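You operate a simulated robot arm through the tools that you are given. There is no shell and no other tool. Be economical: measure what you need, move in short steps, check, and stop when the job is done.

You run a simulated robot arm. Do the job below in one go: nothing can be reset, and whatever is moved stays where it is left.

Task
Open hot and cold valves, bleed the air out and set 3 bar.
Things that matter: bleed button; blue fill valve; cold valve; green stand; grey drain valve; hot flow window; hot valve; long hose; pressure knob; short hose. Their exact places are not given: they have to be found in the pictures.

The check looks at the end state, three seconds after you hand in, the way a careful person would. Anything else that was tipped, shoved, dropped, spilled or broken makes it a failure.

Robot
A 7-joint arm with a two-finger parallel gripper on a trunk, on a base that drives. Base frame: it is fixed to the floor where the robot stands at the start and does not move with it; the origin is under the middle of the robot, x ahead of it, y to its left, z up. Readings come in mm, rad, newtons and seconds.
With the tool pointing down near the work surface it reaches from about 260 to 720 mm from the robot's upright axis, wherever it stands. Its first joint turns from -2.897 to 2.897 rad. Places, roughly: bleed button [700, -700, 800]; blue fill valve [500, -100, 800]; cold valve [600, -400, 800]; green stand [800, -300, 700]; grey drain valve [500, -200, 800]; hot flow window [800, 200, 1100]; hot valve [400, 0, 800]; pressure knob [600, -500, 800]. Payload 3.43 kg.
The tool frame sits at the grasp point between the pads (the TCP): z along the fingers, y along the line on which they close. The tips reach 34 mm beyond it. Largest opening 128 mm; finger width 24, thickness 12; the body of the gripper, 48 by 130 mm, starts 96 mm behind the TCP.
Orientation is that of the tool frame in the base frame, as a unit quaternion [x, y, z, w]. With the fingers straight down and closing along the base's y, the tool's x points along the base's -x, its y along +y and its z along -z.

Tools
- The arm moves only by the tool servo_tool. Its argument "targets" is a list of rows, each a list of 7 numbers: the shift along the base's x, y, z in mm, then the turn, a rotation vector about the base's x, y, z in rad, then the closure, from 0 (fully open) to 1 (shut). In form: [[x, y, z, ax, ay, az, gripper], ...]. A call has 1 to 12 rows; each row shifts and turns the commanded pose from where the row before left it. Each row takes 0.2 s and may step no farther than 50 mm and 0.15 rad from the row before; otherwise, or with a gripper value out of range, the whole call is refused. A pose out of reach is approached as far as the arm can. The call stops where the force on the tool passes 40 N (or 10 N more than at its start, if that is more) or the arm is blocked; 0.2 s more then pass. Each finger travels about 108 mm/s and halts on what it meets, pressing with about 23 N; the grip force reading is that of the motor and also rises with nothing between the fingers. The clock runs only during rows and for 0.2 s after the last one: add rows that do not move to give the fingers time. The reply holds the time, the measured pose of the TCP, the force on the tool along the base axes, the opening and the grip force, in the units named above and with some noise, with the torque about the TCP (base axes, N m) and any sound that the robot's microphone picked up.
- Cameras (640 x 400 px; columns grow to the right, rows downward): "scene" is now at [-4.9, 121.6, 1434.9]; the picture's right is [-0.21, -0.98, 0.00], its down [-0.65, 0.14, -0.75] and it looks along [0.73, -0.16, -0.66] (base axes); focal length 249 px, centre (320, 200). "wrist" rides on the gripper at [76, -11, -160] in the tool frame; the picture's right is [0.15, 0.99, 0.00], its down [-0.88, 0.13, -0.46] and it looks along [-0.45, 0.07, 0.89] (tool axes); focal length 234 px, centre (320, 200).
- snapshot(camera): a new picture of that camera. It takes no simulated time.
- lift_body(by): slides the trunk up (or, below 0, down) by that many mm; the arm and the scene camera ride with it, the base frame stays. It gives what a move gives, with no picture.
- roll_base(legs): drives the robot by 1 to 6 legs, each [ahead, left, turn to the left] in mm, mm and rad, along the robot's own axes; the way and the turn of a leg run together, so that a leg with both is an arc; at most 1500 mm and 3.142 rad a leg. The arm and the cameras ride along, it lands a little off, and it stops where it bumps. It gives what a move gives.
- aim_head(pan, tilt): turns the head with the scene camera to pan (to the left, within 1.501 rad either way) and tilt (down, from -0.506 to 1.204), counted from straight ahead of the robot. It gives what a move gives.
- probe_pixels(camera, pixels): for up to 12 pixels [column, row] of the newest picture of that camera ("zoom" is the newest enlarged one), the place [x, y, z] in the base frame of the surface seen there, good to about 2 mm. It takes no simulated time.
- close_up(camera, box): a new picture of the part [left, top, right, bottom] of that camera's present view, enlarged. It takes no simulated time.
- sign_off(): hands the job in; it is judged then, once.

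Keep the steps short. Do not move on a guess: measure, check each grasp and each placing, and mend mistakes. In all there are 80 turns and 52 pictures (those below and enlarged ones count). Leave the gripper open and the arm clear of the work at the hand-in unless told otherwise, and finish with a single line.

The tools are called by a JSON object that holds its "api" and its "payload". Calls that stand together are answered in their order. servo_tool: Moves the arm, as the interface text tells. Its arguments: {"type":"object","properties":{"targets":{"type":"array"}},"required":["targets"]} The other tools are called the same way: lift_body (by) slides the trunk up or down; roll_base (legs) drives the base; aim_head (pan, tilt) turns the head that bears the scene camera; snapshot (camera) takes a picture; probe_pixels (camera, pixels) gives the place of the surface under pixels of a picture; close_up (camera, box) takes an enlarged picture of a part of a camera's view; sign_off () hands the job in.

At the start:

```text
t: 0.0
eef_pos: [364.0, -271.3, 909.4]
tcp_rot: [0.0, 1.0, 0.0, 0.001]
ft_force: [0.8, -0.5, -0.1]
ft_torque: [-0.01, -0.01, 0.0]
opening: 128.0
grip_force: 0.0
trunk travel left (down, up): [-150.0, 174.0]
robot x, y, heading: [3.8, -1.5, 0.007]
head pan, tilt: [-0.216, 0.726]
```

scene: 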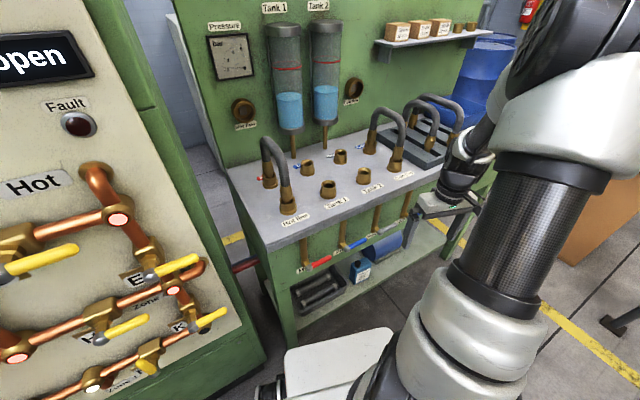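
wrist: 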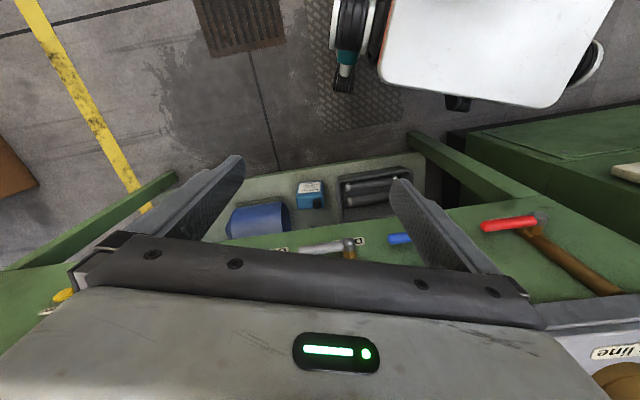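

I see a green stand with tanks, hoses and valves. I'll enlarge the panels to read the labels.

{"api": "close_up", "payload": {"camera": "scene", "box": [180, 0, 500, 200]}}

{"api": "close_up", "payload": {"camera": "scene", "box": [220, 120, 480, 320]}}

```text
2.00 times, centred on (340, 100) of scene
```

zoom: 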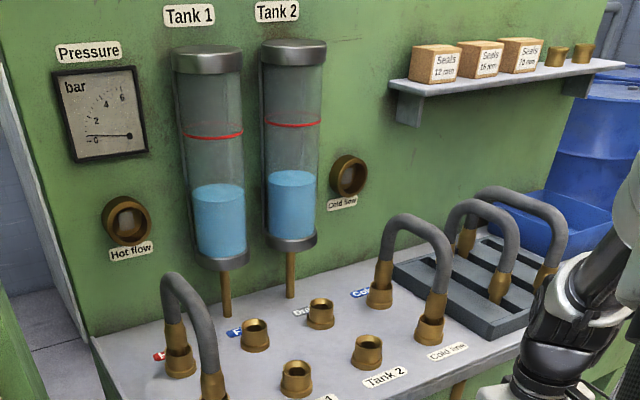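

```text
2.00 times, centred on (350, 220) of scene
```

zoom: 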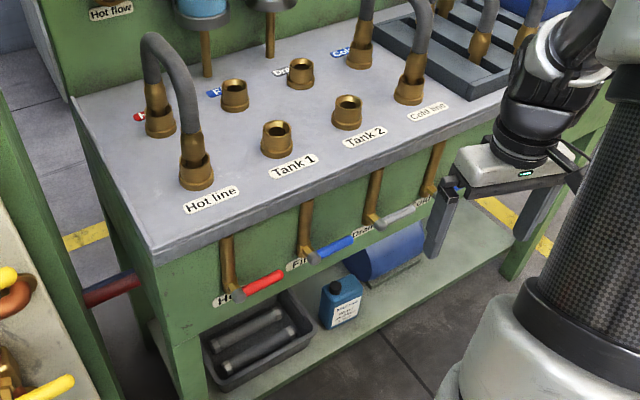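

I'll pan the head right to see the bleed button and knob.

{"api": "aim_head", "payload": {"pan": -0.75, "tilt": 0.75}}

{"api": "snapshot", "payload": {"camera": "scene"}}

```text
t: 1.0
eef_pos: [362.9, -269.0, 908.5]
tcp_rot: [-0.001, 1.0, 0.0, 0.0]
ft_force: [-0.3, -0.1, 0.2]
ft_torque: [0.01, 0.01, -0.05]
opening: 128.0
grip_force: 0.0
trunk travel left (down, up): [-150.0, 174.0]
robot x, y, heading: [0.1, 0.3, 0.001]
head pan, tilt: [-0.75, 0.75]
```

```text
47 pictures are left
```

scene: 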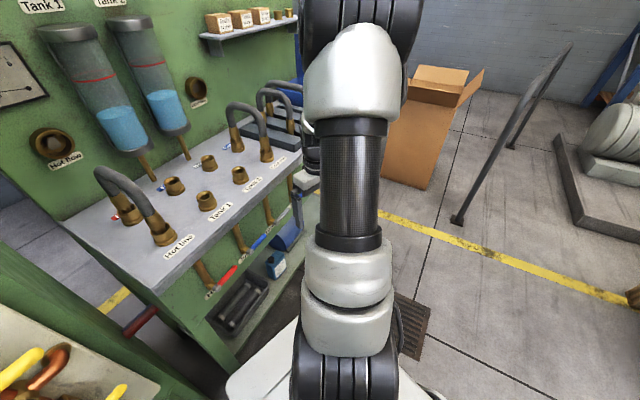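

The arm blocks the right part. I'll measure the front edge and handles from this view before driving along the stand.

{"api": "probe_pixels", "payload": {"camera": "scene", "pixels": [[161, 291], [235, 223], [285, 178], [228, 273], [212, 287], [260, 242], [245, 250], [163, 236], [240, 175], [266, 155], [110, 220], [290, 205]]}}

{"api": "close_up", "payload": {"camera": "wrist", "box": [0, 0, 640, 400]}}

```text
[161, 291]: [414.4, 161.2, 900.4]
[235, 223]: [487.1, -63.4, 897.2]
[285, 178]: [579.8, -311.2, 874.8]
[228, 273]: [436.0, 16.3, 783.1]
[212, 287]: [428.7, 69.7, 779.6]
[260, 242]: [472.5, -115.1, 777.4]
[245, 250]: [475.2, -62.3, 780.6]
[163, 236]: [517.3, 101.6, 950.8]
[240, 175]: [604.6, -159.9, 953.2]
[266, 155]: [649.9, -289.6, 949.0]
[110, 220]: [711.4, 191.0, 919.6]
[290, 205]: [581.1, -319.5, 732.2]
```

```text
1.00 times, centred on (320, 200) of wrist (not enlarged: the box is as wide or as high as the picture)
```

zoom: 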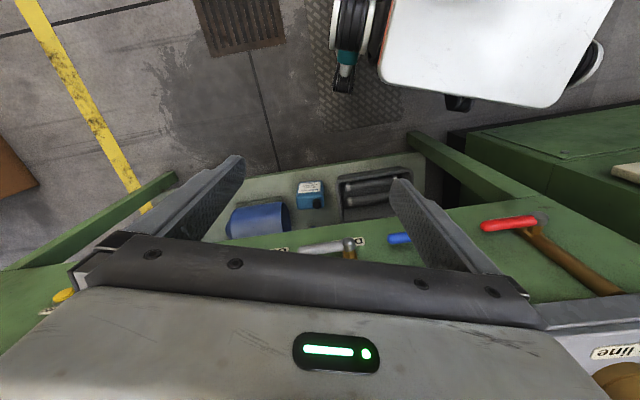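

Front edge direction is about (0.33,-0.94), 444 mm off. I'll back off a little, turn to face the stand, and slide right.

{"api": "roll_base", "payload": {"legs": [[-100, 0, 0], [0, 0, 0.338], [0, -420, 0]]}}

{"api": "aim_head", "payload": {"pan": 0.0, "tilt": 0.75}}

{"api": "snapshot", "payload": {"camera": "scene"}}

{"api": "snapshot", "payload": {"camera": "wrist"}}

```text
t: 7.3
eef_pos: [468.1, -530.8, 909.2]
tcp_rot: [-0.163, 0.987, 0.0, 0.0]
ft_force: [-0.2, -0.4, -0.1]
ft_torque: [-0.04, 0.01, 0.01]
opening: 128.3
grip_force: 0.0
trunk travel left (down, up): [-150.0, 174.0]
robot x, y, heading: [33.7, -390.0, 0.327]
head pan, tilt: [-0.75, 0.75]
```

```text
t: 8.4
eef_pos: [468.9, -530.4, 908.6]
tcp_rot: [-0.163, 0.987, 0.0, 0.0]
ft_force: [0.2, -0.1, -0.2]
ft_torque: [0.03, 0.02, -0.01]
opening: 128.1
grip_force: 0.1
trunk travel left (down, up): [-150.0, 174.0]
robot x, y, heading: [35.0, -392.3, 0.331]
head pan, tilt: [0.0, 0.75]
```

```text
45 pictures are left
```

scene: 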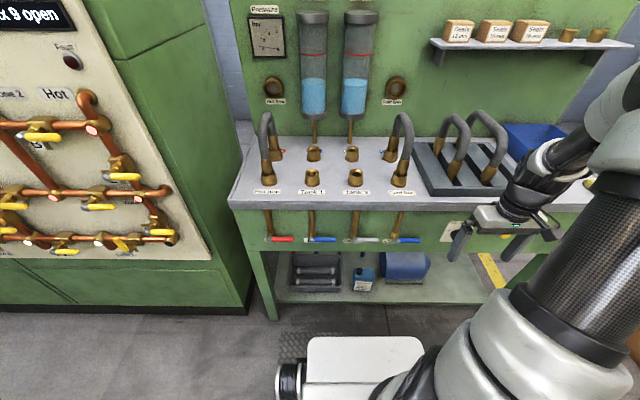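

```text
44 pictures are left
```

wrist: 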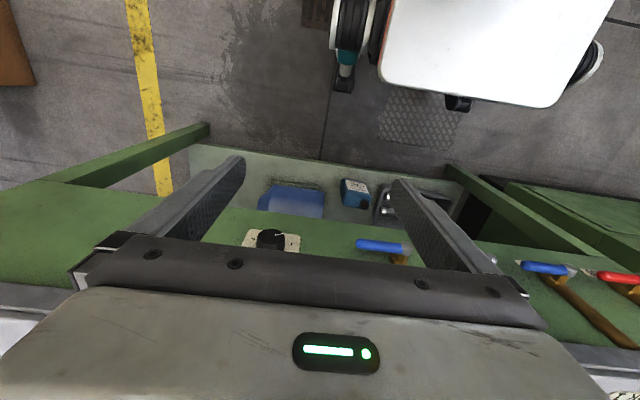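

{"api": "close_up", "payload": {"camera": "scene", "box": [220, 120, 440, 260]}}

{"api": "probe_pixels", "payload": {"camera": "scene", "pixels": [[267, 239], [290, 240], [312, 239], [332, 240], [355, 239], [376, 240], [395, 239], [418, 240], [450, 236], [250, 230], [430, 235], [456, 225]]}}

{"api": "close_up", "payload": {"camera": "scene", "box": [230, 0, 420, 120]}}

```text
2.86 times, centred on (330, 190) of scene
```

zoom: 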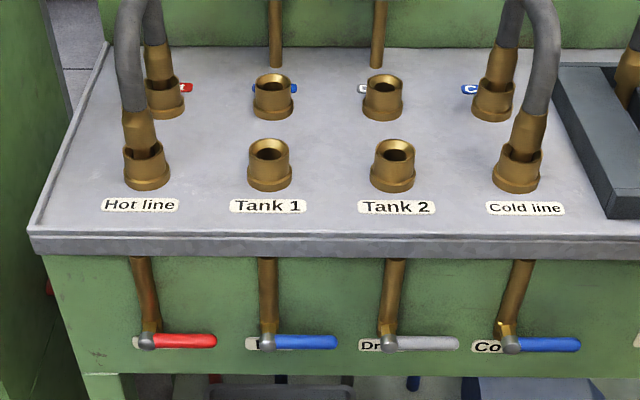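

```text
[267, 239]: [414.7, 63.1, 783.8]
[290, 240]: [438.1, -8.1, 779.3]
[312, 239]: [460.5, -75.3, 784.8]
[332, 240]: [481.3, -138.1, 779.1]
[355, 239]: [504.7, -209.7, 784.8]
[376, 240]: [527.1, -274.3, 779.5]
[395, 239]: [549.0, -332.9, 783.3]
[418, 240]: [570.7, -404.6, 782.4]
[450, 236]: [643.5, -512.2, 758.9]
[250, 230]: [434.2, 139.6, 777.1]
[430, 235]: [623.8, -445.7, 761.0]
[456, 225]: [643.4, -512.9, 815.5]
```

```text
3.33 times, centred on (325, 60) of scene
```

zoom: 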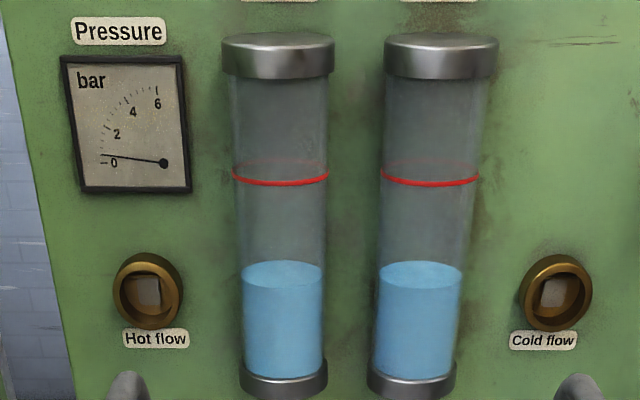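

Four valve handles point right (closed). The knob is under the gripper region. I'll back up for room, then pitch the tool to point forward at the front panel.

{"api": "roll_base", "payload": {"legs": [[-120, 0, 0.007]]}}

{"api": "servo_tool", "payload": {"targets": [[0, 0, 0, 0.0463, -0.1351, 0, 0.8], [0, 0, 0, 0.0463, -0.1351, 0, 0.8], [0, 0, 0, 0.0463, -0.1351, 0, 0.8], [0, 0, 0, 0.0463, -0.1351, 0, 0.8], [0, 0, 0, 0.0463, -0.1351, 0, 0.8], [0, 0, 0, 0.0463, -0.1351, 0, 0.8], [0, 0, 0, 0.0463, -0.1351, 0, 0.8], [0, 0, 0, 0.0463, -0.1351, 0, 0.8], [0, 0, 0, 0.0463, -0.1351, 0, 0.8], [0, 0, 0, 0.0463, -0.1351, 0, 0.8], [0, 0, 0, 0.0463, -0.1351, 0, 0.8], [0, 0, 0, 0, 0, 0, 0.8]]}}

{"api": "snapshot", "payload": {"camera": "wrist"}}

{"api": "snapshot", "payload": {"camera": "scene"}}

```text
t: 9.7
eef_pos: [359.2, -565.4, 908.4]
tcp_rot: [-0.167, 0.986, -0.001, 0.0]
ft_force: [0.0, 0.4, -0.3]
ft_torque: [0.01, -0.01, -0.01]
opening: 128.1
grip_force: 0.0
trunk travel left (down, up): [-150.0, 174.0]
robot x, y, heading: [-72.5, -429.4, 0.337]
head pan, tilt: [0.0, 0.75]
```

```text
t: 12.2
eef_pos: [358.5, -564.3, 909.4]
tcp_rot: [-0.117, 0.697, 0.114, 0.698]
ft_force: [-0.1, -0.4, -0.9]
ft_torque: [0.01, -0.01, -0.01]
opening: 25.5
grip_force: 0.1
trunk travel left (down, up): [-150.0, 174.0]
robot x, y, heading: [-71.4, -429.0, 0.334]
head pan, tilt: [0.0, 0.75]
```

```text
41 pictures are left
```

wrist: 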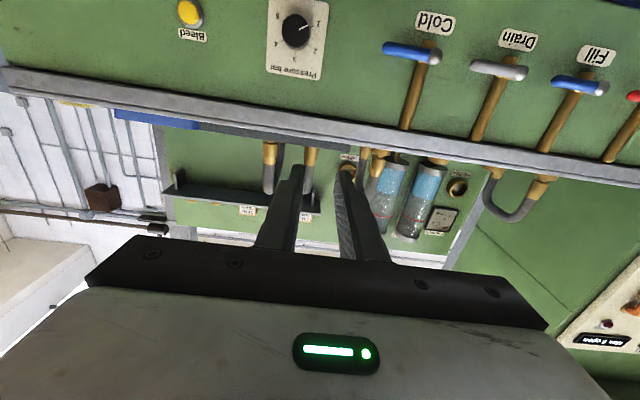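

```text
40 pictures are left
```

scene: 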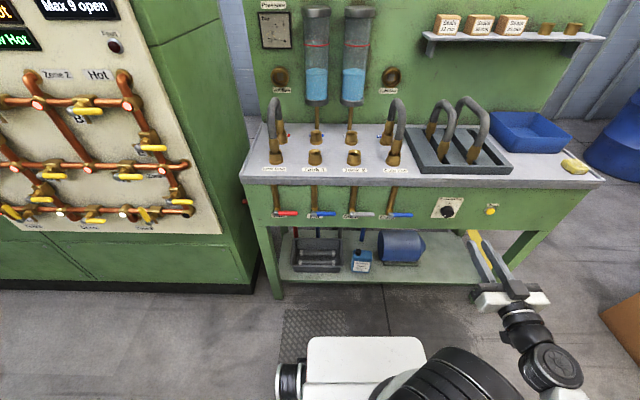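

The whole front is visible. I'll enlarge the knob and the left machine's panel.

{"api": "close_up", "payload": {"camera": "wrist", "box": [170, 0, 450, 130]}}

{"api": "close_up", "payload": {"camera": "scene", "box": [0, 0, 240, 240]}}

{"api": "probe_pixels", "payload": {"camera": "wrist", "pixels": [[190, 14], [205, 12], [296, 30], [312, 24], [285, 8], [297, 60], [270, 72], [321, 80]]}}

```text
2.29 times, centred on (310, 65) of wrist
```

zoom: 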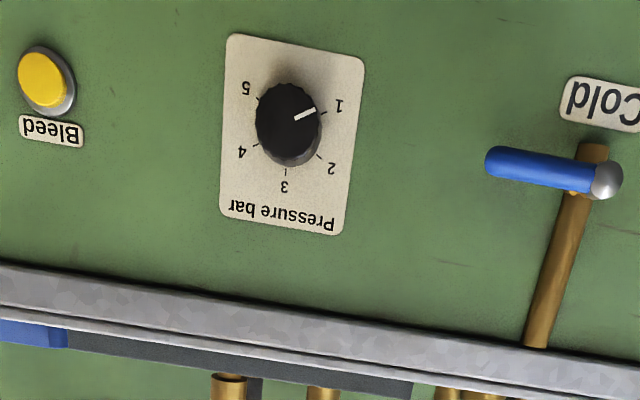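

```text
1.67 times, centred on (120, 120) of scene
```

zoom: 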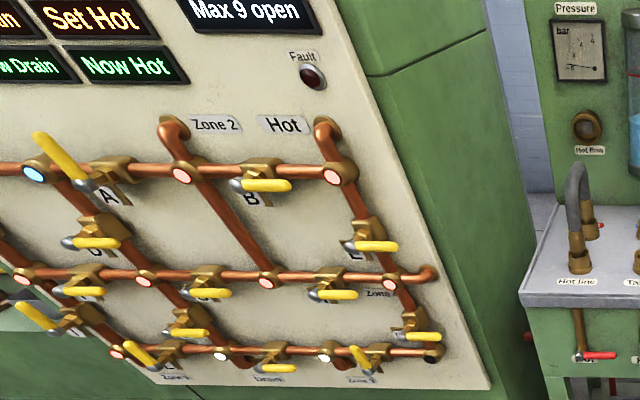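

```text
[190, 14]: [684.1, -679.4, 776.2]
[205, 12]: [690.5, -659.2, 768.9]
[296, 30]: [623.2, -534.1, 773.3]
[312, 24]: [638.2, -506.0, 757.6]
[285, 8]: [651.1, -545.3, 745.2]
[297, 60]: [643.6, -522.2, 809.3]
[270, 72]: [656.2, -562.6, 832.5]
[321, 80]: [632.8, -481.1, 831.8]
```

The left panel is a separate machine. Knob reads ~1, with 3 at the top. I'll first bring closed fingers in front of and above the cold handle (pivot [549,-333,783], tip [571,-405,782]).

{"api": "servo_tool", "payload": {"targets": [[-10.5, 30.2, -30.3, 0, 0, 0, 1], [-10.5, 30.2, -30.3, 0, 0, 0, 1], [-10.5, 30.2, -30.3, 0, 0, 0, 1], [43.9, 15.2, 0, 0, 0, 0, 1], [43.9, 15.2, 0, 0, 0, 0, 1], [43.9, 15.2, 0, 0, 0, 0, 1], [43.9, 15.2, 0, 0, 0, 0, 1]]}}

{"api": "snapshot", "payload": {"camera": "wrist"}}

{"api": "snapshot", "payload": {"camera": "scene"}}

```text
t: 13.2
eef_pos: [321.4, -434.1, 822.3]
tcp_rot: [-0.175, 0.691, 0.169, 0.681]
ft_force: [0.1, -0.1, -0.5]
ft_torque: [0.0, -0.02, 0.0]
opening: 0.2
grip_force: 22.7
out of reach, approached as far as the arm can: row 3, 4
trunk travel left (down, up): [-150.0, 174.0]
robot x, y, heading: [-74.3, -431.0, 0.336]
head pan, tilt: [0.0, 0.75]
stopped in row 4: the arm was blocked; the commanded pose is now the measured one
```

```text
37 pictures are left
```

wrist: 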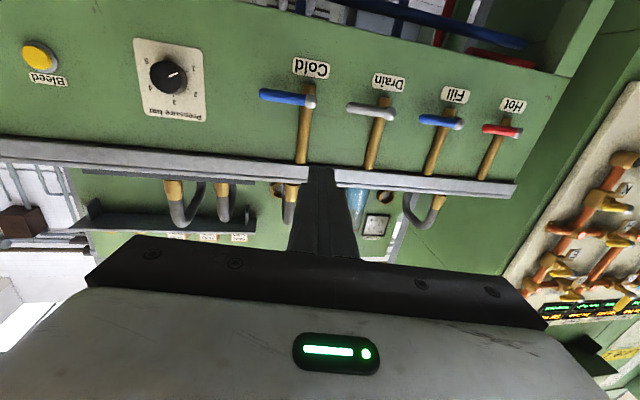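

```text
36 pictures are left
```

scene: 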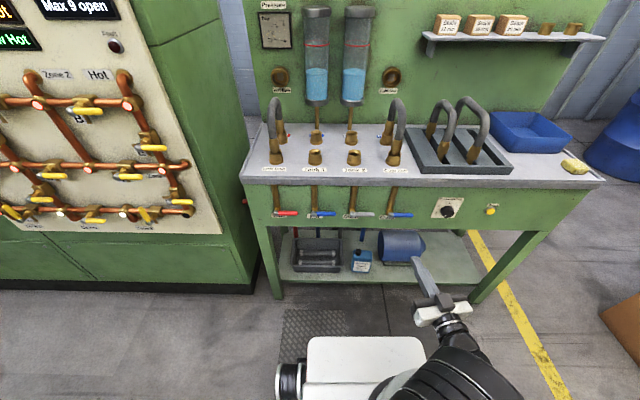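

Horizontal tool too close to the body hit a limit. I'll extend forward, correcting the yaw drift.

{"api": "servo_tool", "payload": {"targets": [[37.2, 4.6, 0, 0, 0, -0.031, 1], [37.2, 4.6, 0, 0, 0, -0.031, 1], [37.2, 4.6, 0, 0, 0, -0.031, 1], [37.2, 4.6, 0, 0, 0, -0.031, 1], [37.2, 4.6, 0, 0, 0, -0.031, 1]]}}

{"api": "snapshot", "payload": {"camera": "wrist"}}

```text
t: 14.3
eef_pos: [448.8, -551.7, 846.3]
tcp_rot: [-0.126, 0.701, 0.122, 0.691]
ft_force: [-1.3, 0.1, 0.4]
ft_torque: [0.02, 0.0, -0.03]
opening: 0.0
grip_force: 23.4
out of reach, approached as far as the arm can: row 1, 2, 3, 4, 5
trunk travel left (down, up): [-150.0, 174.0]
robot x, y, heading: [-73.2, -428.8, 0.33]
head pan, tilt: [0.0, 0.75]
```

```text
35 pictures are left
```

wrist: 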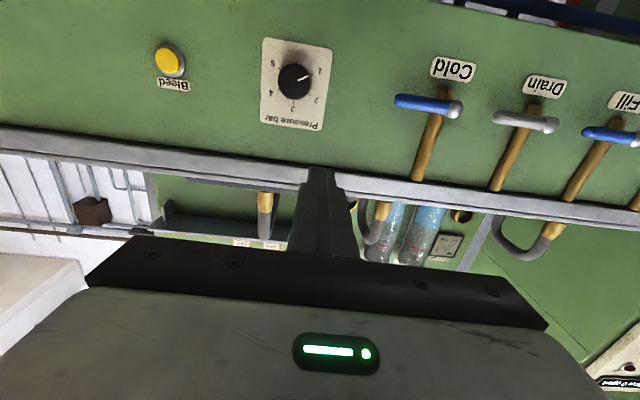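

Reach is limited by the wrist at this height; lowering the trunk should help the horizontal tool pose.

{"api": "lift_body", "payload": {"by": -140}}

{"api": "servo_tool", "payload": {"targets": [[0, 0, 35, 0, 0, 0, 1], [0, 0, 35, 0, 0, 0, 1], [0, 0, 35, 0, 0, 0, 1], [10, 30, 0, 0, 0, 0, 1], [10, 30, 0, 0, 0, 0, 1], [10, 30, 0, 0, 0, 0, 1]]}}

```text
t: 16.0
eef_pos: [447.3, -552.0, 707.2]
tcp_rot: [-0.127, 0.702, 0.122, 0.69]
ft_force: [0.5, -0.8, 0.3]
ft_torque: [-0.02, 0.0, 0.0]
opening: 0.2
grip_force: 23.1
trunk travel left (down, up): [-10.0, 314.0]
robot x, y, heading: [-72.7, -432.3, 0.34]
head pan, tilt: [0.0, 0.75]
```

```text
t: 17.4
eef_pos: [477.6, -464.4, 812.6]
tcp_rot: [-0.125, 0.701, 0.121, 0.692]
ft_force: [0.4, -0.1, 0.2]
ft_torque: [-0.02, -0.01, 0.01]
opening: 0.1
grip_force: 23.2
trunk travel left (down, up): [-10.0, 314.0]
robot x, y, heading: [-72.7, -433.5, 0.33]
head pan, tilt: [0.0, 0.75]
```

Reachable now. Move left above the outer part of the cold handle, still short of it.

{"api": "servo_tool", "payload": {"targets": [[14.5, 19.5, 2.5, 0, 0, -0.009, 1], [14.5, 19.5, 2.5, 0, 0, -0.009, 1], [14.3, 19.3, 3, 0, 0, 0, 1]]}}

{"api": "snapshot", "payload": {"camera": "wrist"}}

{"api": "snapshot", "payload": {"camera": "scene"}}

```text
t: 18.2
eef_pos: [523.4, -405.0, 819.8]
tcp_rot: [-0.118, 0.702, 0.115, 0.693]
ft_force: [-0.4, -0.1, -0.1]
ft_torque: [0.02, -0.01, 0.03]
opening: 0.0
grip_force: 23.1
trunk travel left (down, up): [-10.0, 314.0]
robot x, y, heading: [-73.4, -424.8, 0.34]
head pan, tilt: [0.0, 0.75]
```

```text
34 pictures are left
```

wrist: 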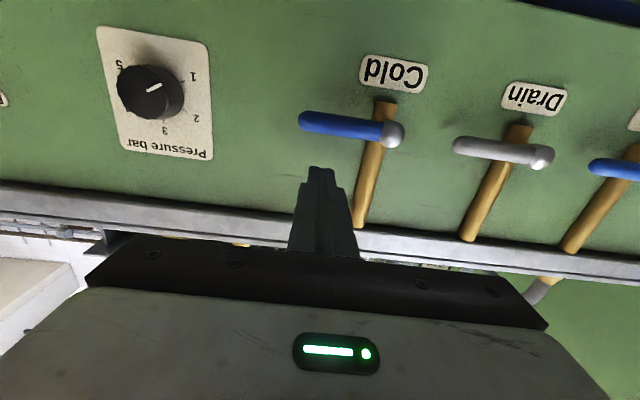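

```text
33 pictures are left
```

scene: 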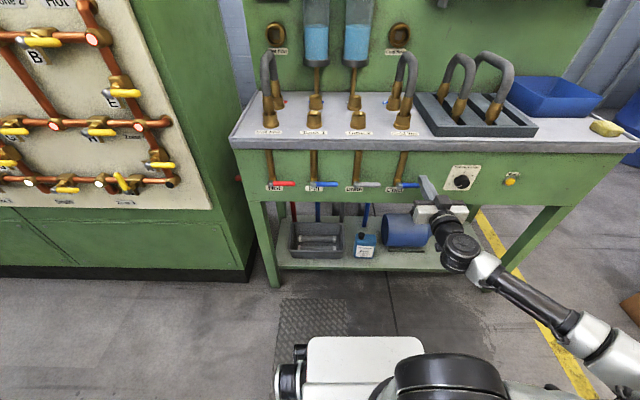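

Probe the cold handle, pipe and panel for exact depth.

{"api": "probe_pixels", "payload": {"camera": "wrist", "pixels": [[308, 122], [330, 124], [355, 129], [330, 114], [330, 133], [392, 134], [368, 190], [340, 85], [318, 170], [490, 148], [545, 156], [150, 90]]}}

```text
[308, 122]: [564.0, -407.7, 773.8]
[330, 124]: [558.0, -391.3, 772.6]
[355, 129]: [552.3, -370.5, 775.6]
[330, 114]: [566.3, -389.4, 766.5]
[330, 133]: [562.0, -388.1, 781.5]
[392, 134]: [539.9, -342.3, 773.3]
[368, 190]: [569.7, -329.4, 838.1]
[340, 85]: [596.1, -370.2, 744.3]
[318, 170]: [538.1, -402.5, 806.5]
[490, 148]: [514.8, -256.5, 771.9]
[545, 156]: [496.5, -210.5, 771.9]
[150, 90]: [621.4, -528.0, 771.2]
```

Handle center is z≈774 and its depth is v≈400–416 from the axis line. I'll insert the tip above the handle and press down gently ~15°.

{"api": "servo_tool", "payload": {"targets": [[20.8, 7.2, 0, 0, 0, 0, 1], [0, 0, -13, 0, 0, 0, 1], [0, 0, -13, 0, 0, 0, 1], [0.5, -1.5, -8, 0, 0, 0, 1], [0.5, -1.5, -8, 0, 0, 0, 1]]}}

{"api": "close_up", "payload": {"camera": "wrist", "box": [220, 40, 540, 240]}}

```text
t: 19.3
eef_pos: [542.9, -395.2, 794.6]
tcp_rot: [-0.122, 0.692, 0.115, 0.702]
ft_force: [-2.0, 0.5, 12.7]
ft_torque: [0.12, -0.27, 0.23]
opening: 0.0
grip_force: 23.2
trunk travel left (down, up): [-10.0, 314.0]
robot x, y, heading: [-75.2, -429.4, 0.334]
head pan, tilt: [0.0, 0.75]
stopped in row 5: the force on the tool passed its limit at 44 N (the readings are from after the stop); the commanded pose is now the measured one
```

```text
2.00 times, centred on (380, 140) of wrist
```

zoom: 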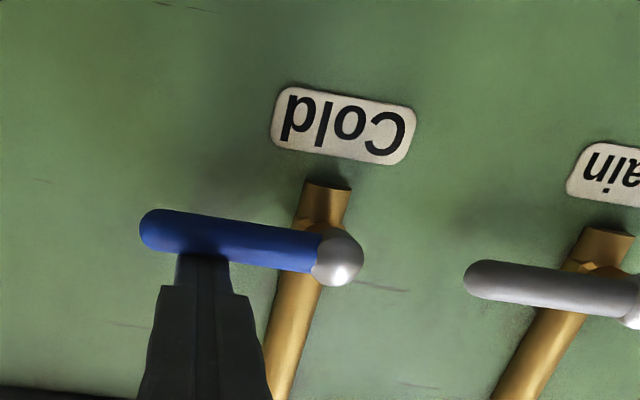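

Down is a stop (44 N, no motion). So it opens upward. I'll retract, go below, and lift gently.

{"api": "servo_tool", "payload": {"targets": [[0, 0, 6, 0, 0, 0, 1], [-42.5, -14.7, 0, 0, 0, 0, 1], [0, 0, -32, 0, 0, 0, 1], [0, 0, -32, 0, 0, 0, 1], [42.5, 14.7, 0, 0, 0, 0, 1], [0, 0, 12, 0, 0, 0, 1], [0, 0, 8, 0, 0, 0, 1], [1, -3, 7, 0, 0, 0, 1], [0.5, -1, 8, 0, 0, 0, 1]]}}

{"api": "close_up", "payload": {"camera": "wrist", "box": [220, 40, 540, 240]}}

```text
t: 21.3
eef_pos: [545.9, -399.8, 767.9]
tcp_rot: [-0.121, 0.696, 0.116, 0.699]
ft_force: [0.1, -0.2, -0.7]
ft_torque: [-0.01, -0.01, 0.01]
opening: 0.2
grip_force: 23.1
trunk travel left (down, up): [-10.0, 314.0]
robot x, y, heading: [-70.9, -428.9, 0.335]
head pan, tilt: [0.0, 0.75]
```

```text
2.00 times, centred on (380, 140) of wrist
```

zoom: 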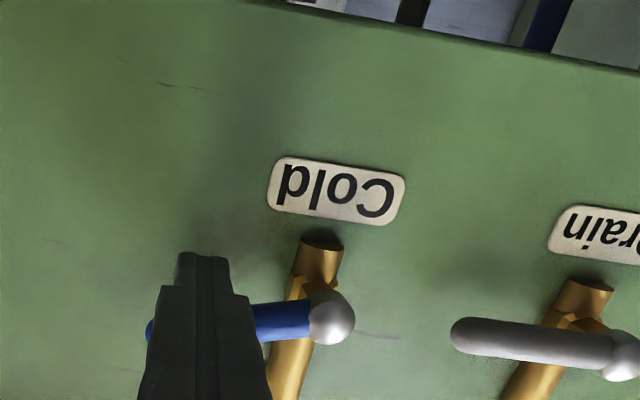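

The lever rises freely. Follow the arc up to vertical.

{"api": "servo_tool", "payload": {"targets": [[-0.3, 0.9, 17, 0, 0, 0, 1], [-1.6, 4.7, 15, 0, 0, 0, 1], [-2.8, 8.1, 13.2, 0, 0, 0, 1], [-3.8, 11.1, 10.5, 0, 0, 0, 1], [-4.6, 13.3, 7, 0, 0, 0, 1], [-1.3, 3.8, 0, 0, 0, 0, 1]]}}

{"api": "close_up", "payload": {"camera": "wrist", "box": [220, 40, 540, 240]}}

```text
t: 22.7
eef_pos: [532.1, -361.7, 829.8]
tcp_rot: [-0.118, 0.697, 0.112, 0.699]
ft_force: [7.1, -14.3, -5.8]
ft_torque: [-0.11, 0.14, -0.44]
opening: 0.1
grip_force: 23.3
trunk travel left (down, up): [-10.0, 314.0]
robot x, y, heading: [-72.5, -429.9, 0.341]
head pan, tilt: [0.0, 0.75]
```

```text
2.00 times, centred on (380, 140) of wrist
```

zoom: 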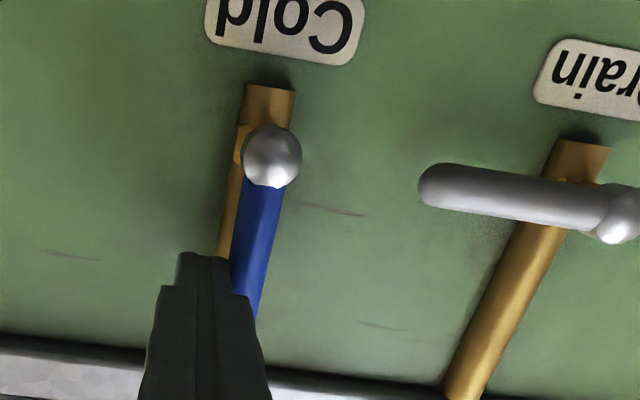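

Cold is open (lever vertical, stop felt). Retract and slide left to in front of the hot valve, below its handle.

{"api": "servo_tool", "payload": {"targets": [[2, -5, 0, 0, 0, 0, 1], [-28.4, -9.8, 0, 0, 0, 0, 1], [-28.4, -9.8, 0, 0, 0, 0, 1], [-14.1, 40.6, -10.4, 0, 0, 0, 1], [-14.1, 40.6, -10.4, 0, 0, 0, 1], [-14.1, 40.6, -10.4, 0, 0, 0, 1], [-14.1, 40.6, -10.4, 0, 0, 0, 1], [-14.1, 40.6, -10.4, 0, 0, 0, 1], [-14.1, 40.6, -10.4, 0, 0, 0, 1], [-14.1, 40.6, -10.4, 0, 0, 0, 1], [-14.1, 40.6, -10.4, 0, 0, 0, 1], [-14.1, 40.6, -10.4, 0, 0, 0, 1]]}}

{"api": "snapshot", "payload": {"camera": "wrist"}}

```text
t: 25.3
eef_pos: [349.1, -19.3, 738.5]
tcp_rot: [-0.121, 0.696, 0.115, 0.699]
ft_force: [0.2, -0.9, -0.5]
ft_torque: [0.01, -0.02, 0.04]
opening: 0.2
grip_force: 22.6
trunk travel left (down, up): [-10.0, 314.0]
robot x, y, heading: [-72.5, -431.8, 0.337]
head pan, tilt: [0.0, 0.75]
```

```text
29 pictures are left
```

wrist: 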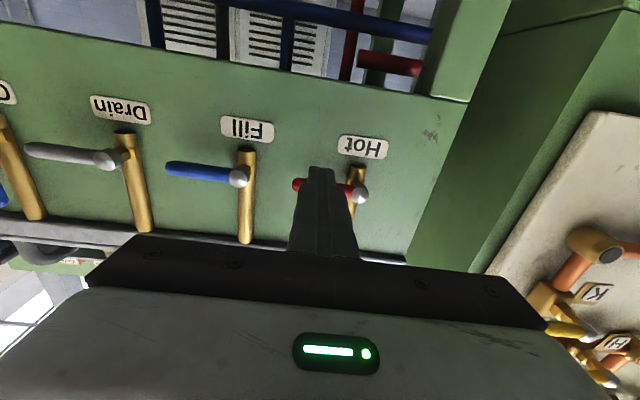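

{"api": "probe_pixels", "payload": {"camera": "wrist", "pixels": [[297, 185], [303, 185], [360, 194], [346, 188], [300, 140]]}}

```text
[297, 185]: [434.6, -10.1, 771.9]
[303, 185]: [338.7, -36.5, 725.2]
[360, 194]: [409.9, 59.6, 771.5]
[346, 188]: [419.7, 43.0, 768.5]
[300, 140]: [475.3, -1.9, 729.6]
```

Hot handle: pivot u≈77, tip u≈152, aligned with the tool. Insert below and lift along the arc.

{"api": "servo_tool", "payload": {"targets": [[30.2, 10.4, 0, 0, 0, 0, 1], [30.2, 10.4, 0, 0, 0, 0, 1], [0, 0, 8, 0, 0, 0, 1], [0, 0, 8, 0, 0, 0, 1], [1, -2.9, 14, 0, 0, 0, 1], [-0.3, 0.9, 17, 0, 0, 0, 1], [-1.6, 4.7, 15, 0, 0, 0, 1], [-2.8, 8.1, 13.2, 0, 0, 0, 1], [-3.8, 11.1, 10.5, 0, 0, 0, 1], [-4.6, 13.3, 7, 0, 0, 0, 1], [-1.6, 4.7, 0, 0, 0, 0, 1]]}}

{"api": "close_up", "payload": {"camera": "wrist", "box": [160, 40, 480, 240]}}

```text
t: 27.7
eef_pos: [398.0, 35.1, 829.0]
tcp_rot: [-0.117, 0.697, 0.111, 0.699]
ft_force: [1.8, -24.5, -5.2]
ft_torque: [-0.12, 0.16, -0.63]
opening: 0.0
grip_force: 22.9
trunk travel left (down, up): [-10.0, 314.0]
robot x, y, heading: [-73.7, -430.5, 0.335]
head pan, tilt: [0.0, 0.75]
```

```text
2.00 times, centred on (320, 140) of wrist
```

zoom: 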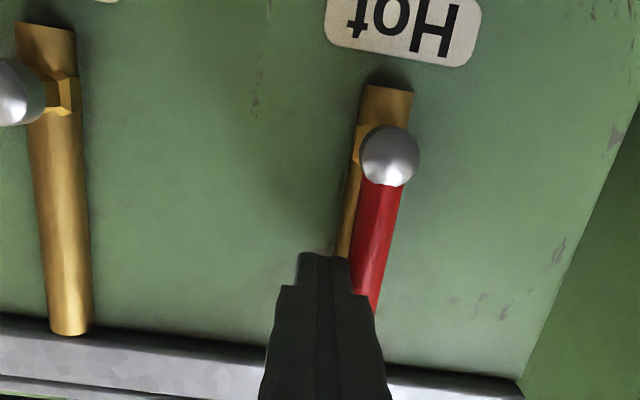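

Hot is open too. Retract, then look at gauge and flow windows.

{"api": "servo_tool", "payload": {"targets": [[2.6, -7.6, 0, 0, 0, 0, 1], [-42.5, -14.7, 0, 0, 0, 0, 1], [-42.5, -14.7, 0, 0, 0, 0, 1]]}}

{"api": "roll_base", "payload": {"legs": [[0, -370, 0]]}}

{"api": "aim_head", "payload": {"pan": 0.55, "tilt": 0.45}}

{"api": "snapshot", "payload": {"camera": "scene"}}

```text
t: 28.5
eef_pos: [313.7, 6.4, 831.5]
tcp_rot: [-0.121, 0.695, 0.116, 0.699]
ft_force: [0.6, -0.2, 0.3]
ft_torque: [0.02, 0.0, 0.02]
opening: 0.0
grip_force: 22.1
trunk travel left (down, up): [-10.0, 314.0]
robot x, y, heading: [-71.0, -427.8, 0.337]
head pan, tilt: [0.0, 0.75]
```

```text
t: 32.8
eef_pos: [442.6, -357.5, 831.3]
tcp_rot: [-0.122, 0.695, 0.116, 0.699]
ft_force: [0.4, 0.4, 0.5]
ft_torque: [0.01, -0.04, 0.0]
opening: 0.1
grip_force: 22.7
trunk travel left (down, up): [-10.0, 314.0]
robot x, y, heading: [55.3, -793.7, 0.341]
head pan, tilt: [0.0, 0.75]
```

```text
t: 33.8
eef_pos: [442.1, -359.7, 832.1]
tcp_rot: [-0.122, 0.695, 0.117, 0.698]
ft_force: [0.4, -0.1, 0.7]
ft_torque: [0.0, -0.01, 0.0]
opening: 0.1
grip_force: 23.1
trunk travel left (down, up): [-10.0, 314.0]
robot x, y, heading: [54.4, -794.2, 0.339]
head pan, tilt: [0.55, 0.45]
```

```text
27 pictures are left
```

scene: 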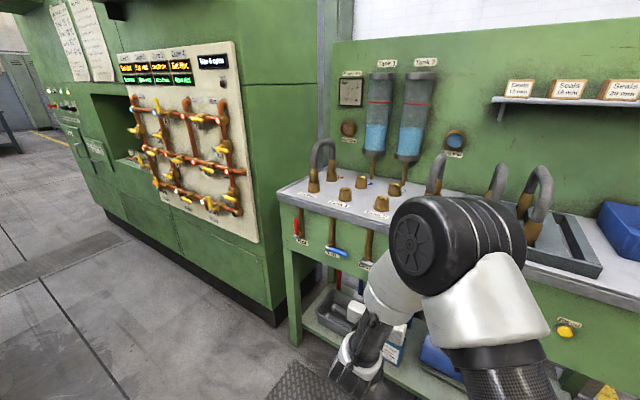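

{"api": "close_up", "payload": {"camera": "scene", "box": [280, 60, 480, 260]}}

```text
2.00 times, centred on (380, 160) of scene
```

zoom: 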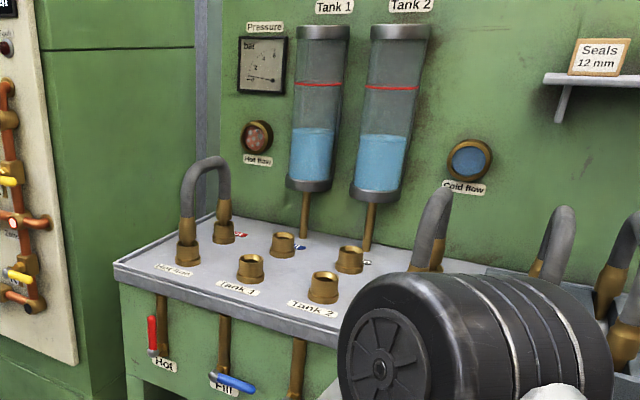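

Cold flow is clear blue, hot flow shows red with bubbles: air in the hot line. Move to in front of the bleed button.

{"api": "servo_tool", "payload": {"targets": [[15.5, -44.9, -7, 0, 0, 0, 1], [15.5, -44.9, -7, 0, 0, 0, 1], [15.5, -44.9, -7, 0, 0, 0, 1], [15.5, -44.9, -7, 0, 0, 0, 1], [15.5, -44.9, -7, 0, 0, 0, 1], [15.5, -44.9, -7, 0, 0, 0, 1], [15.5, -44.9, -7, 0, 0, 0, 1], [15.5, -44.9, -7, 0, 0, 0, 1]]}}

{"api": "snapshot", "payload": {"camera": "wrist"}}

{"api": "snapshot", "payload": {"camera": "scene"}}

```text
t: 35.6
eef_pos: [569.5, -715.0, 775.7]
tcp_rot: [-0.123, 0.695, 0.117, 0.698]
ft_force: [0.2, 0.9, 0.1]
ft_torque: [0.03, 0.01, -0.03]
opening: 0.0
grip_force: 22.8
trunk travel left (down, up): [-10.0, 314.0]
robot x, y, heading: [59.3, -798.4, 0.342]
head pan, tilt: [0.55, 0.45]
```

```text
25 pictures are left
```

wrist: 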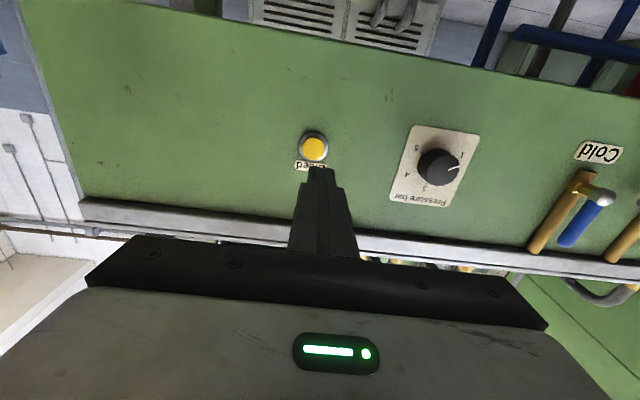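

```text
24 pictures are left
```

scene: 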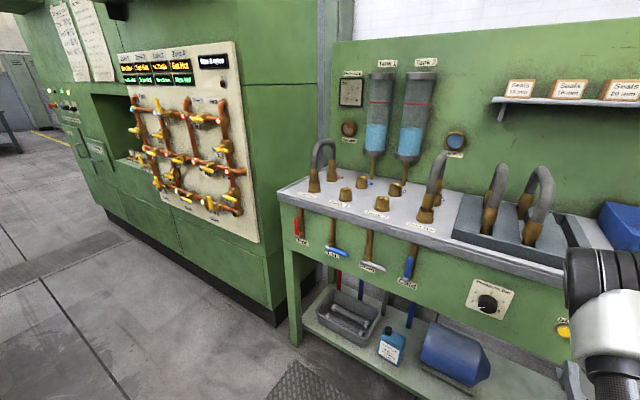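

{"api": "probe_pixels", "payload": {"camera": "wrist", "pixels": [[313, 145], [303, 145], [323, 145], [313, 136], [313, 154], [330, 140], [280, 145]]}}

{"api": "close_up", "payload": {"camera": "wrist", "box": [370, 110, 510, 220]}}

{"api": "probe_pixels", "payload": {"camera": "zoom", "pixels": [[320, 200]]}}

```text
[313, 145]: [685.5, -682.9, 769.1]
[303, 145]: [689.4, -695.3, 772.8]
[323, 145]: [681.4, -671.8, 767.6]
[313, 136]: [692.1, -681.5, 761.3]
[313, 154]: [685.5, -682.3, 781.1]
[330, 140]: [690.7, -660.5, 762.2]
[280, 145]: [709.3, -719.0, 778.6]
```

```text
3.64 times, centred on (440, 165) of wrist
```

zoom: 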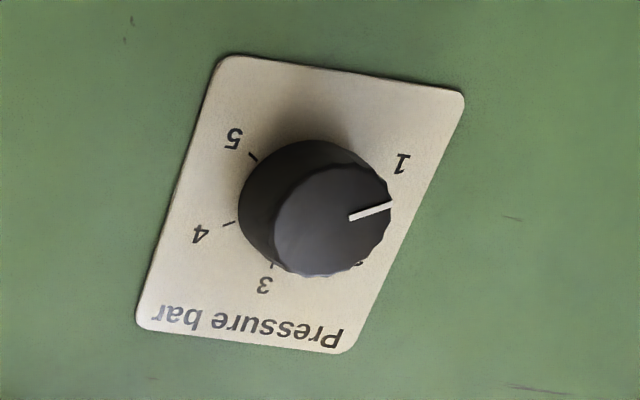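

```text
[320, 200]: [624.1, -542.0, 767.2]
```

Button face at (686,-683,774), about 87 mm ahead of the tip. Approach and press gently.

{"api": "servo_tool", "payload": {"targets": [[38, 4.7, -0.5, 0, 0, 0, 1], [35.5, 12.2, 0, 0, 0, 0, 1], [5.7, 2, 0, 0, 0, 0, 1], [3.8, 1.3, 0, 0, 0, 0, 1], [3.8, 1.3, 0, 0, 0, 0, 1]]}}

{"api": "close_up", "payload": {"camera": "scene", "box": [320, 60, 480, 160]}}

{"api": "close_up", "payload": {"camera": "wrist", "box": [220, 90, 420, 230]}}

```text
t: 36.8
eef_pos: [653.3, -695.0, 773.8]
tcp_rot: [-0.122, 0.695, 0.117, 0.698]
ft_force: [0.7, 1.4, 0.6]
ft_torque: [0.0, -0.01, 0.0]
opening: 0.1
grip_force: 23.1
trunk travel left (down, up): [-10.0, 314.0]
robot x, y, heading: [52.6, -796.6, 0.346]
head pan, tilt: [0.55, 0.45]
```

```text
4.00 times, centred on (400, 110) of scene
```

zoom: 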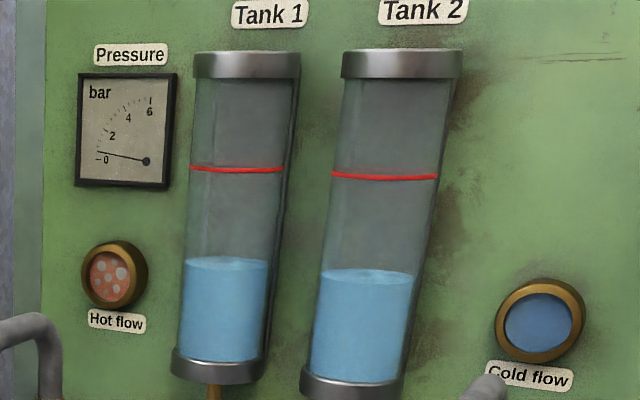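

```text
2.86 times, centred on (320, 160) of wrist
```

zoom: 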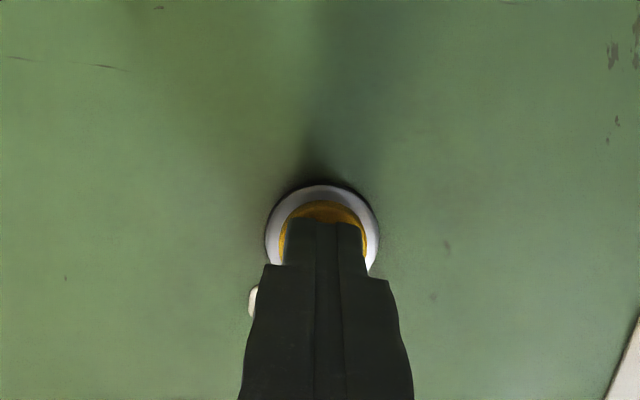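

The tip is at the button face. Press in further and hold.

{"api": "servo_tool", "payload": {"targets": [[2.8, 1, 0, 0, 0, 0, 1], [1.9, 0.7, 0, 0, 0, 0, 1], [1.9, 0.7, 0, 0, 0, 0, 1], [0, 0, 0, 0, 0, 0, 1], [0, 0, 0, 0, 0, 0, 1], [0, 0, 0, 0, 0, 0, 1]]}}

{"api": "close_up", "payload": {"camera": "scene", "box": [320, 60, 480, 160]}}

```text
t: 38.2
eef_pos: [658.4, -694.1, 773.7]
tcp_rot: [-0.122, 0.696, 0.116, 0.698]
ft_force: [-12.2, -2.0, -1.1]
ft_torque: [0.01, 0.11, 0.06]
opening: 0.0
grip_force: 23.0
trunk travel left (down, up): [-10.0, 314.0]
robot x, y, heading: [54.9, -795.5, 0.34]
head pan, tilt: [0.55, 0.45]
heard: click
```

```text
4.00 times, centred on (400, 110) of scene
```

zoom: 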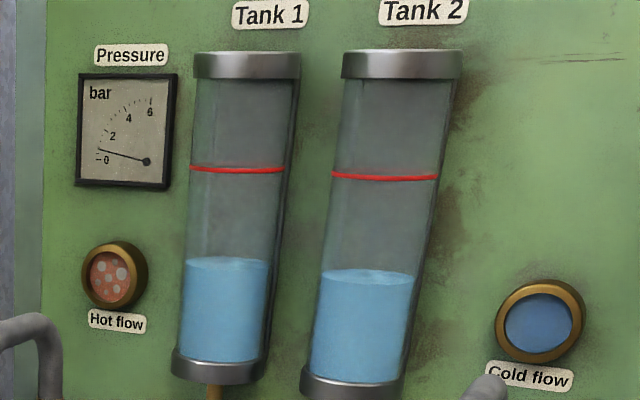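

Click heard; 12 N. Gauge moved slightly; bubbles still there. I'll keep holding.

{"api": "servo_tool", "payload": {"targets": [[0, 0, 0, 0, 0, 0, 1], [0, 0, 0, 0, 0, 0, 1], [0, 0, 0, 0, 0, 0, 1], [0, 0, 0, 0, 0, 0, 1], [0, 0, 0, 0, 0, 0, 1], [0, 0, 0, 0, 0, 0, 1], [0, 0, 0, 0, 0, 0, 1], [0, 0, 0, 0, 0, 0, 1], [0, 0, 0, 0, 0, 0, 1], [0, 0, 0, 0, 0, 0, 1], [0, 0, 0, 0, 0, 0, 1], [0, 0, 0, 0, 0, 0, 1]]}}

{"api": "close_up", "payload": {"camera": "scene", "box": [320, 60, 480, 160]}}

```text
t: 40.8
eef_pos: [659.3, -694.5, 775.8]
tcp_rot: [-0.122, 0.695, 0.117, 0.698]
ft_force: [-12.0, -2.8, -2.1]
ft_torque: [-0.05, 0.14, 0.01]
opening: 0.0
grip_force: 23.0
trunk travel left (down, up): [-10.0, 314.0]
robot x, y, heading: [57.1, -794.9, 0.34]
head pan, tilt: [0.55, 0.45]
```

```text
4.00 times, centred on (400, 110) of scene
```

zoom: 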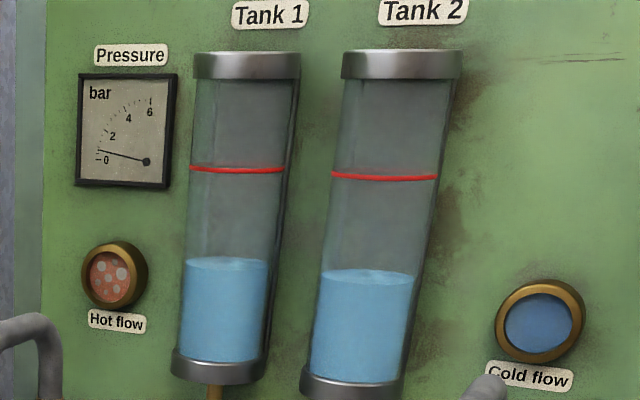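

Bubbles remain after ~3 s. Press a bit deeper to be sure it's at the stop, and hold longer.

{"api": "servo_tool", "payload": {"targets": [[1.9, 0.7, 0, 0, 0, 0, 1], [0, 0, 0, 0, 0, 0, 1], [0, 0, 0, 0, 0, 0, 1], [0, 0, 0, 0, 0, 0, 1], [0, 0, 0, 0, 0, 0, 1], [0, 0, 0, 0, 0, 0, 1], [0, 0, 0, 0, 0, 0, 1], [0, 0, 0, 0, 0, 0, 1], [0, 0, 0, 0, 0, 0, 1], [0, 0, 0, 0, 0, 0, 1], [0, 0, 0, 0, 0, 0, 1], [0, 0, 0, 0, 0, 0, 1]]}}

{"api": "servo_tool", "payload": {"targets": [[0, 0, 0, 0, 0, 0, 1], [0, 0, 0, 0, 0, 0, 1], [0, 0, 0, 0, 0, 0, 1], [0, 0, 0, 0, 0, 0, 1], [0, 0, 0, 0, 0, 0, 1], [0, 0, 0, 0, 0, 0, 1], [0, 0, 0, 0, 0, 0, 1], [0, 0, 0, 0, 0, 0, 1], [0, 0, 0, 0, 0, 0, 1], [0, 0, 0, 0, 0, 0, 1], [0, 0, 0, 0, 0, 0, 1], [0, 0, 0, 0, 0, 0, 1]]}}

{"api": "close_up", "payload": {"camera": "scene", "box": [320, 60, 480, 160]}}

```text
t: 43.4
eef_pos: [659.8, -693.4, 775.1]
tcp_rot: [-0.122, 0.695, 0.116, 0.699]
ft_force: [-18.4, -4.6, 0.2]
ft_torque: [0.01, 0.03, 0.01]
opening: 0.2
grip_force: 23.0
trunk travel left (down, up): [-10.0, 314.0]
robot x, y, heading: [54.2, -795.7, 0.345]
head pan, tilt: [0.55, 0.45]
```

```text
t: 46.0
eef_pos: [661.4, -693.0, 774.0]
tcp_rot: [-0.122, 0.695, 0.116, 0.699]
ft_force: [-19.8, -6.4, -0.1]
ft_torque: [0.0, 0.06, -0.07]
opening: 0.0
grip_force: 23.5
trunk travel left (down, up): [-10.0, 314.0]
robot x, y, heading: [58.3, -795.2, 0.334]
head pan, tilt: [0.55, 0.45]
```

```text
4.00 times, centred on (400, 110) of scene
```

zoom: 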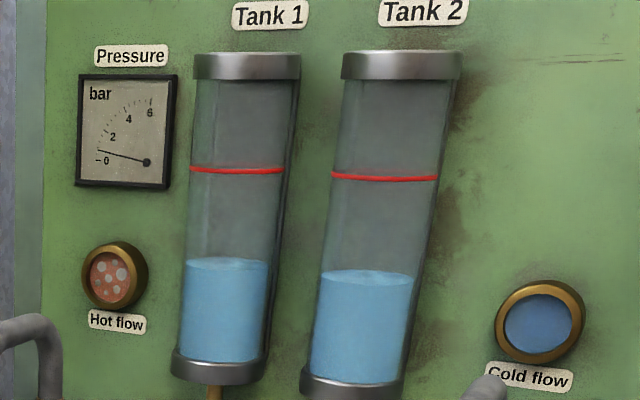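

No change while held (8 s). Release and look; it may be counted per press.

{"api": "servo_tool", "payload": {"targets": [[-14.2, -4.9, 0, 0, 0, 0, 1], [0, 0, 0, 0, 0, 0, 1], [0, 0, 0, 0, 0, 0, 1]]}}

{"api": "close_up", "payload": {"camera": "scene", "box": [320, 60, 480, 160]}}

```text
t: 46.8
eef_pos: [647.1, -698.1, 775.8]
tcp_rot: [-0.123, 0.695, 0.116, 0.699]
ft_force: [0.5, -0.6, -0.1]
ft_torque: [0.03, 0.02, -0.01]
opening: 0.1
grip_force: 23.2
trunk travel left (down, up): [-10.0, 314.0]
robot x, y, heading: [55.7, -796.3, 0.344]
head pan, tilt: [0.55, 0.45]
```

```text
4.00 times, centred on (400, 110) of scene
```

zoom: 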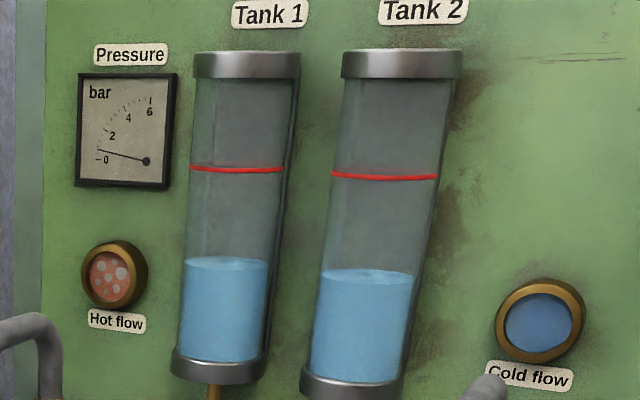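

Still bubbles, though the gauge ticked up a touch at the click. Try two more full presses.

{"api": "servo_tool", "payload": {"targets": [[9.5, 3.3, 0, 0, 0, 0, 1], [4.3, 1.5, 0, 0, 0, 0, 1], [0, 0, 0, 0, 0, 0, 1], [0, 0, 0, 0, 0, 0, 1], [-13.8, -4.8, 0, 0, 0, 0, 1], [0, 0, 0, 0, 0, 0, 1], [9.5, 3.3, 0, 0, 0, 0, 1], [4.3, 1.5, 0, 0, 0, 0, 1], [0, 0, 0, 0, 0, 0, 1], [0, 0, 0, 0, 0, 0, 1], [-13.8, -4.8, 0, 0, 0, 0, 1], [0, 0, 0, 0, 0, 0, 1]]}}

{"api": "close_up", "payload": {"camera": "scene", "box": [320, 60, 480, 160]}}

```text
t: 49.4
eef_pos: [648.4, -697.4, 776.5]
tcp_rot: [-0.123, 0.695, 0.116, 0.699]
ft_force: [0.9, 0.0, 0.0]
ft_torque: [0.01, 0.01, 0.02]
opening: 0.1
grip_force: 22.6
trunk travel left (down, up): [-10.0, 314.0]
robot x, y, heading: [54.1, -795.1, 0.339]
head pan, tilt: [0.55, 0.45]
heard: click, click
```

```text
4.00 times, centred on (400, 110) of scene
```

zoom: 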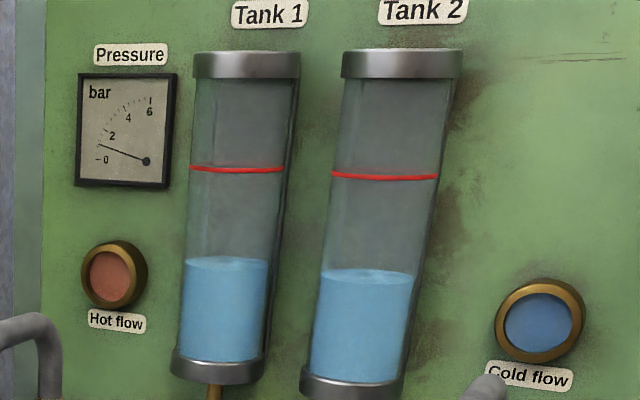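

Bubbles are gone after three presses; gauge reads ~1. Now retract and move in front of the knob with fingers open.

{"api": "servo_tool", "payload": {"targets": [[-44, -15.2, 0, 0, 0, 0, 1], [-44, -15.2, 0, 0, 0, 0, 1], [-13, 37.8, -1, 0, 0, 0, 0.45], [-13, 37.8, -1, 0, 0, 0, 0.45], [-13, 37.8, -1, 0, 0, 0, 0.45], [-13, 37.8, -1, 0, 0, 0, 0.45]]}}

{"api": "close_up", "payload": {"camera": "wrist", "box": [220, 60, 420, 200]}}

```text
t: 50.8
eef_pos: [505.2, -579.1, 768.8]
tcp_rot: [-0.121, 0.696, 0.116, 0.698]
ft_force: [0.6, -0.9, -0.3]
ft_torque: [-0.02, -0.01, 0.03]
opening: 69.9
grip_force: 0.0
trunk travel left (down, up): [-10.0, 314.0]
robot x, y, heading: [53.6, -797.0, 0.338]
head pan, tilt: [0.55, 0.45]
```

```text
2.86 times, centred on (320, 130) of wrist
```

zoom: 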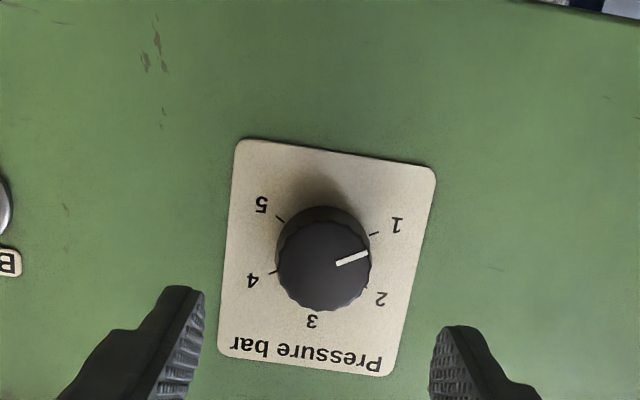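

{"api": "probe_pixels", "payload": {"camera": "zoom", "pixels": [[322, 265], [281, 263], [366, 262], [325, 225], [320, 305], [340, 263], [365, 254], [375, 234], [281, 219], [272, 272], [367, 290], [312, 320]]}}

```text
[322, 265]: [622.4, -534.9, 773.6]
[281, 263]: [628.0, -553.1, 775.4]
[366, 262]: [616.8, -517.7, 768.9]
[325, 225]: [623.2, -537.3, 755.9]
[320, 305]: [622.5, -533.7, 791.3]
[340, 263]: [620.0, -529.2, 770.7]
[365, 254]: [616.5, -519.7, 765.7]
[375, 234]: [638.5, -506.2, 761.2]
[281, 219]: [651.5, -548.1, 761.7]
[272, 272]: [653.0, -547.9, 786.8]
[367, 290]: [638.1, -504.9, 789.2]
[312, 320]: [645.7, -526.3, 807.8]
```

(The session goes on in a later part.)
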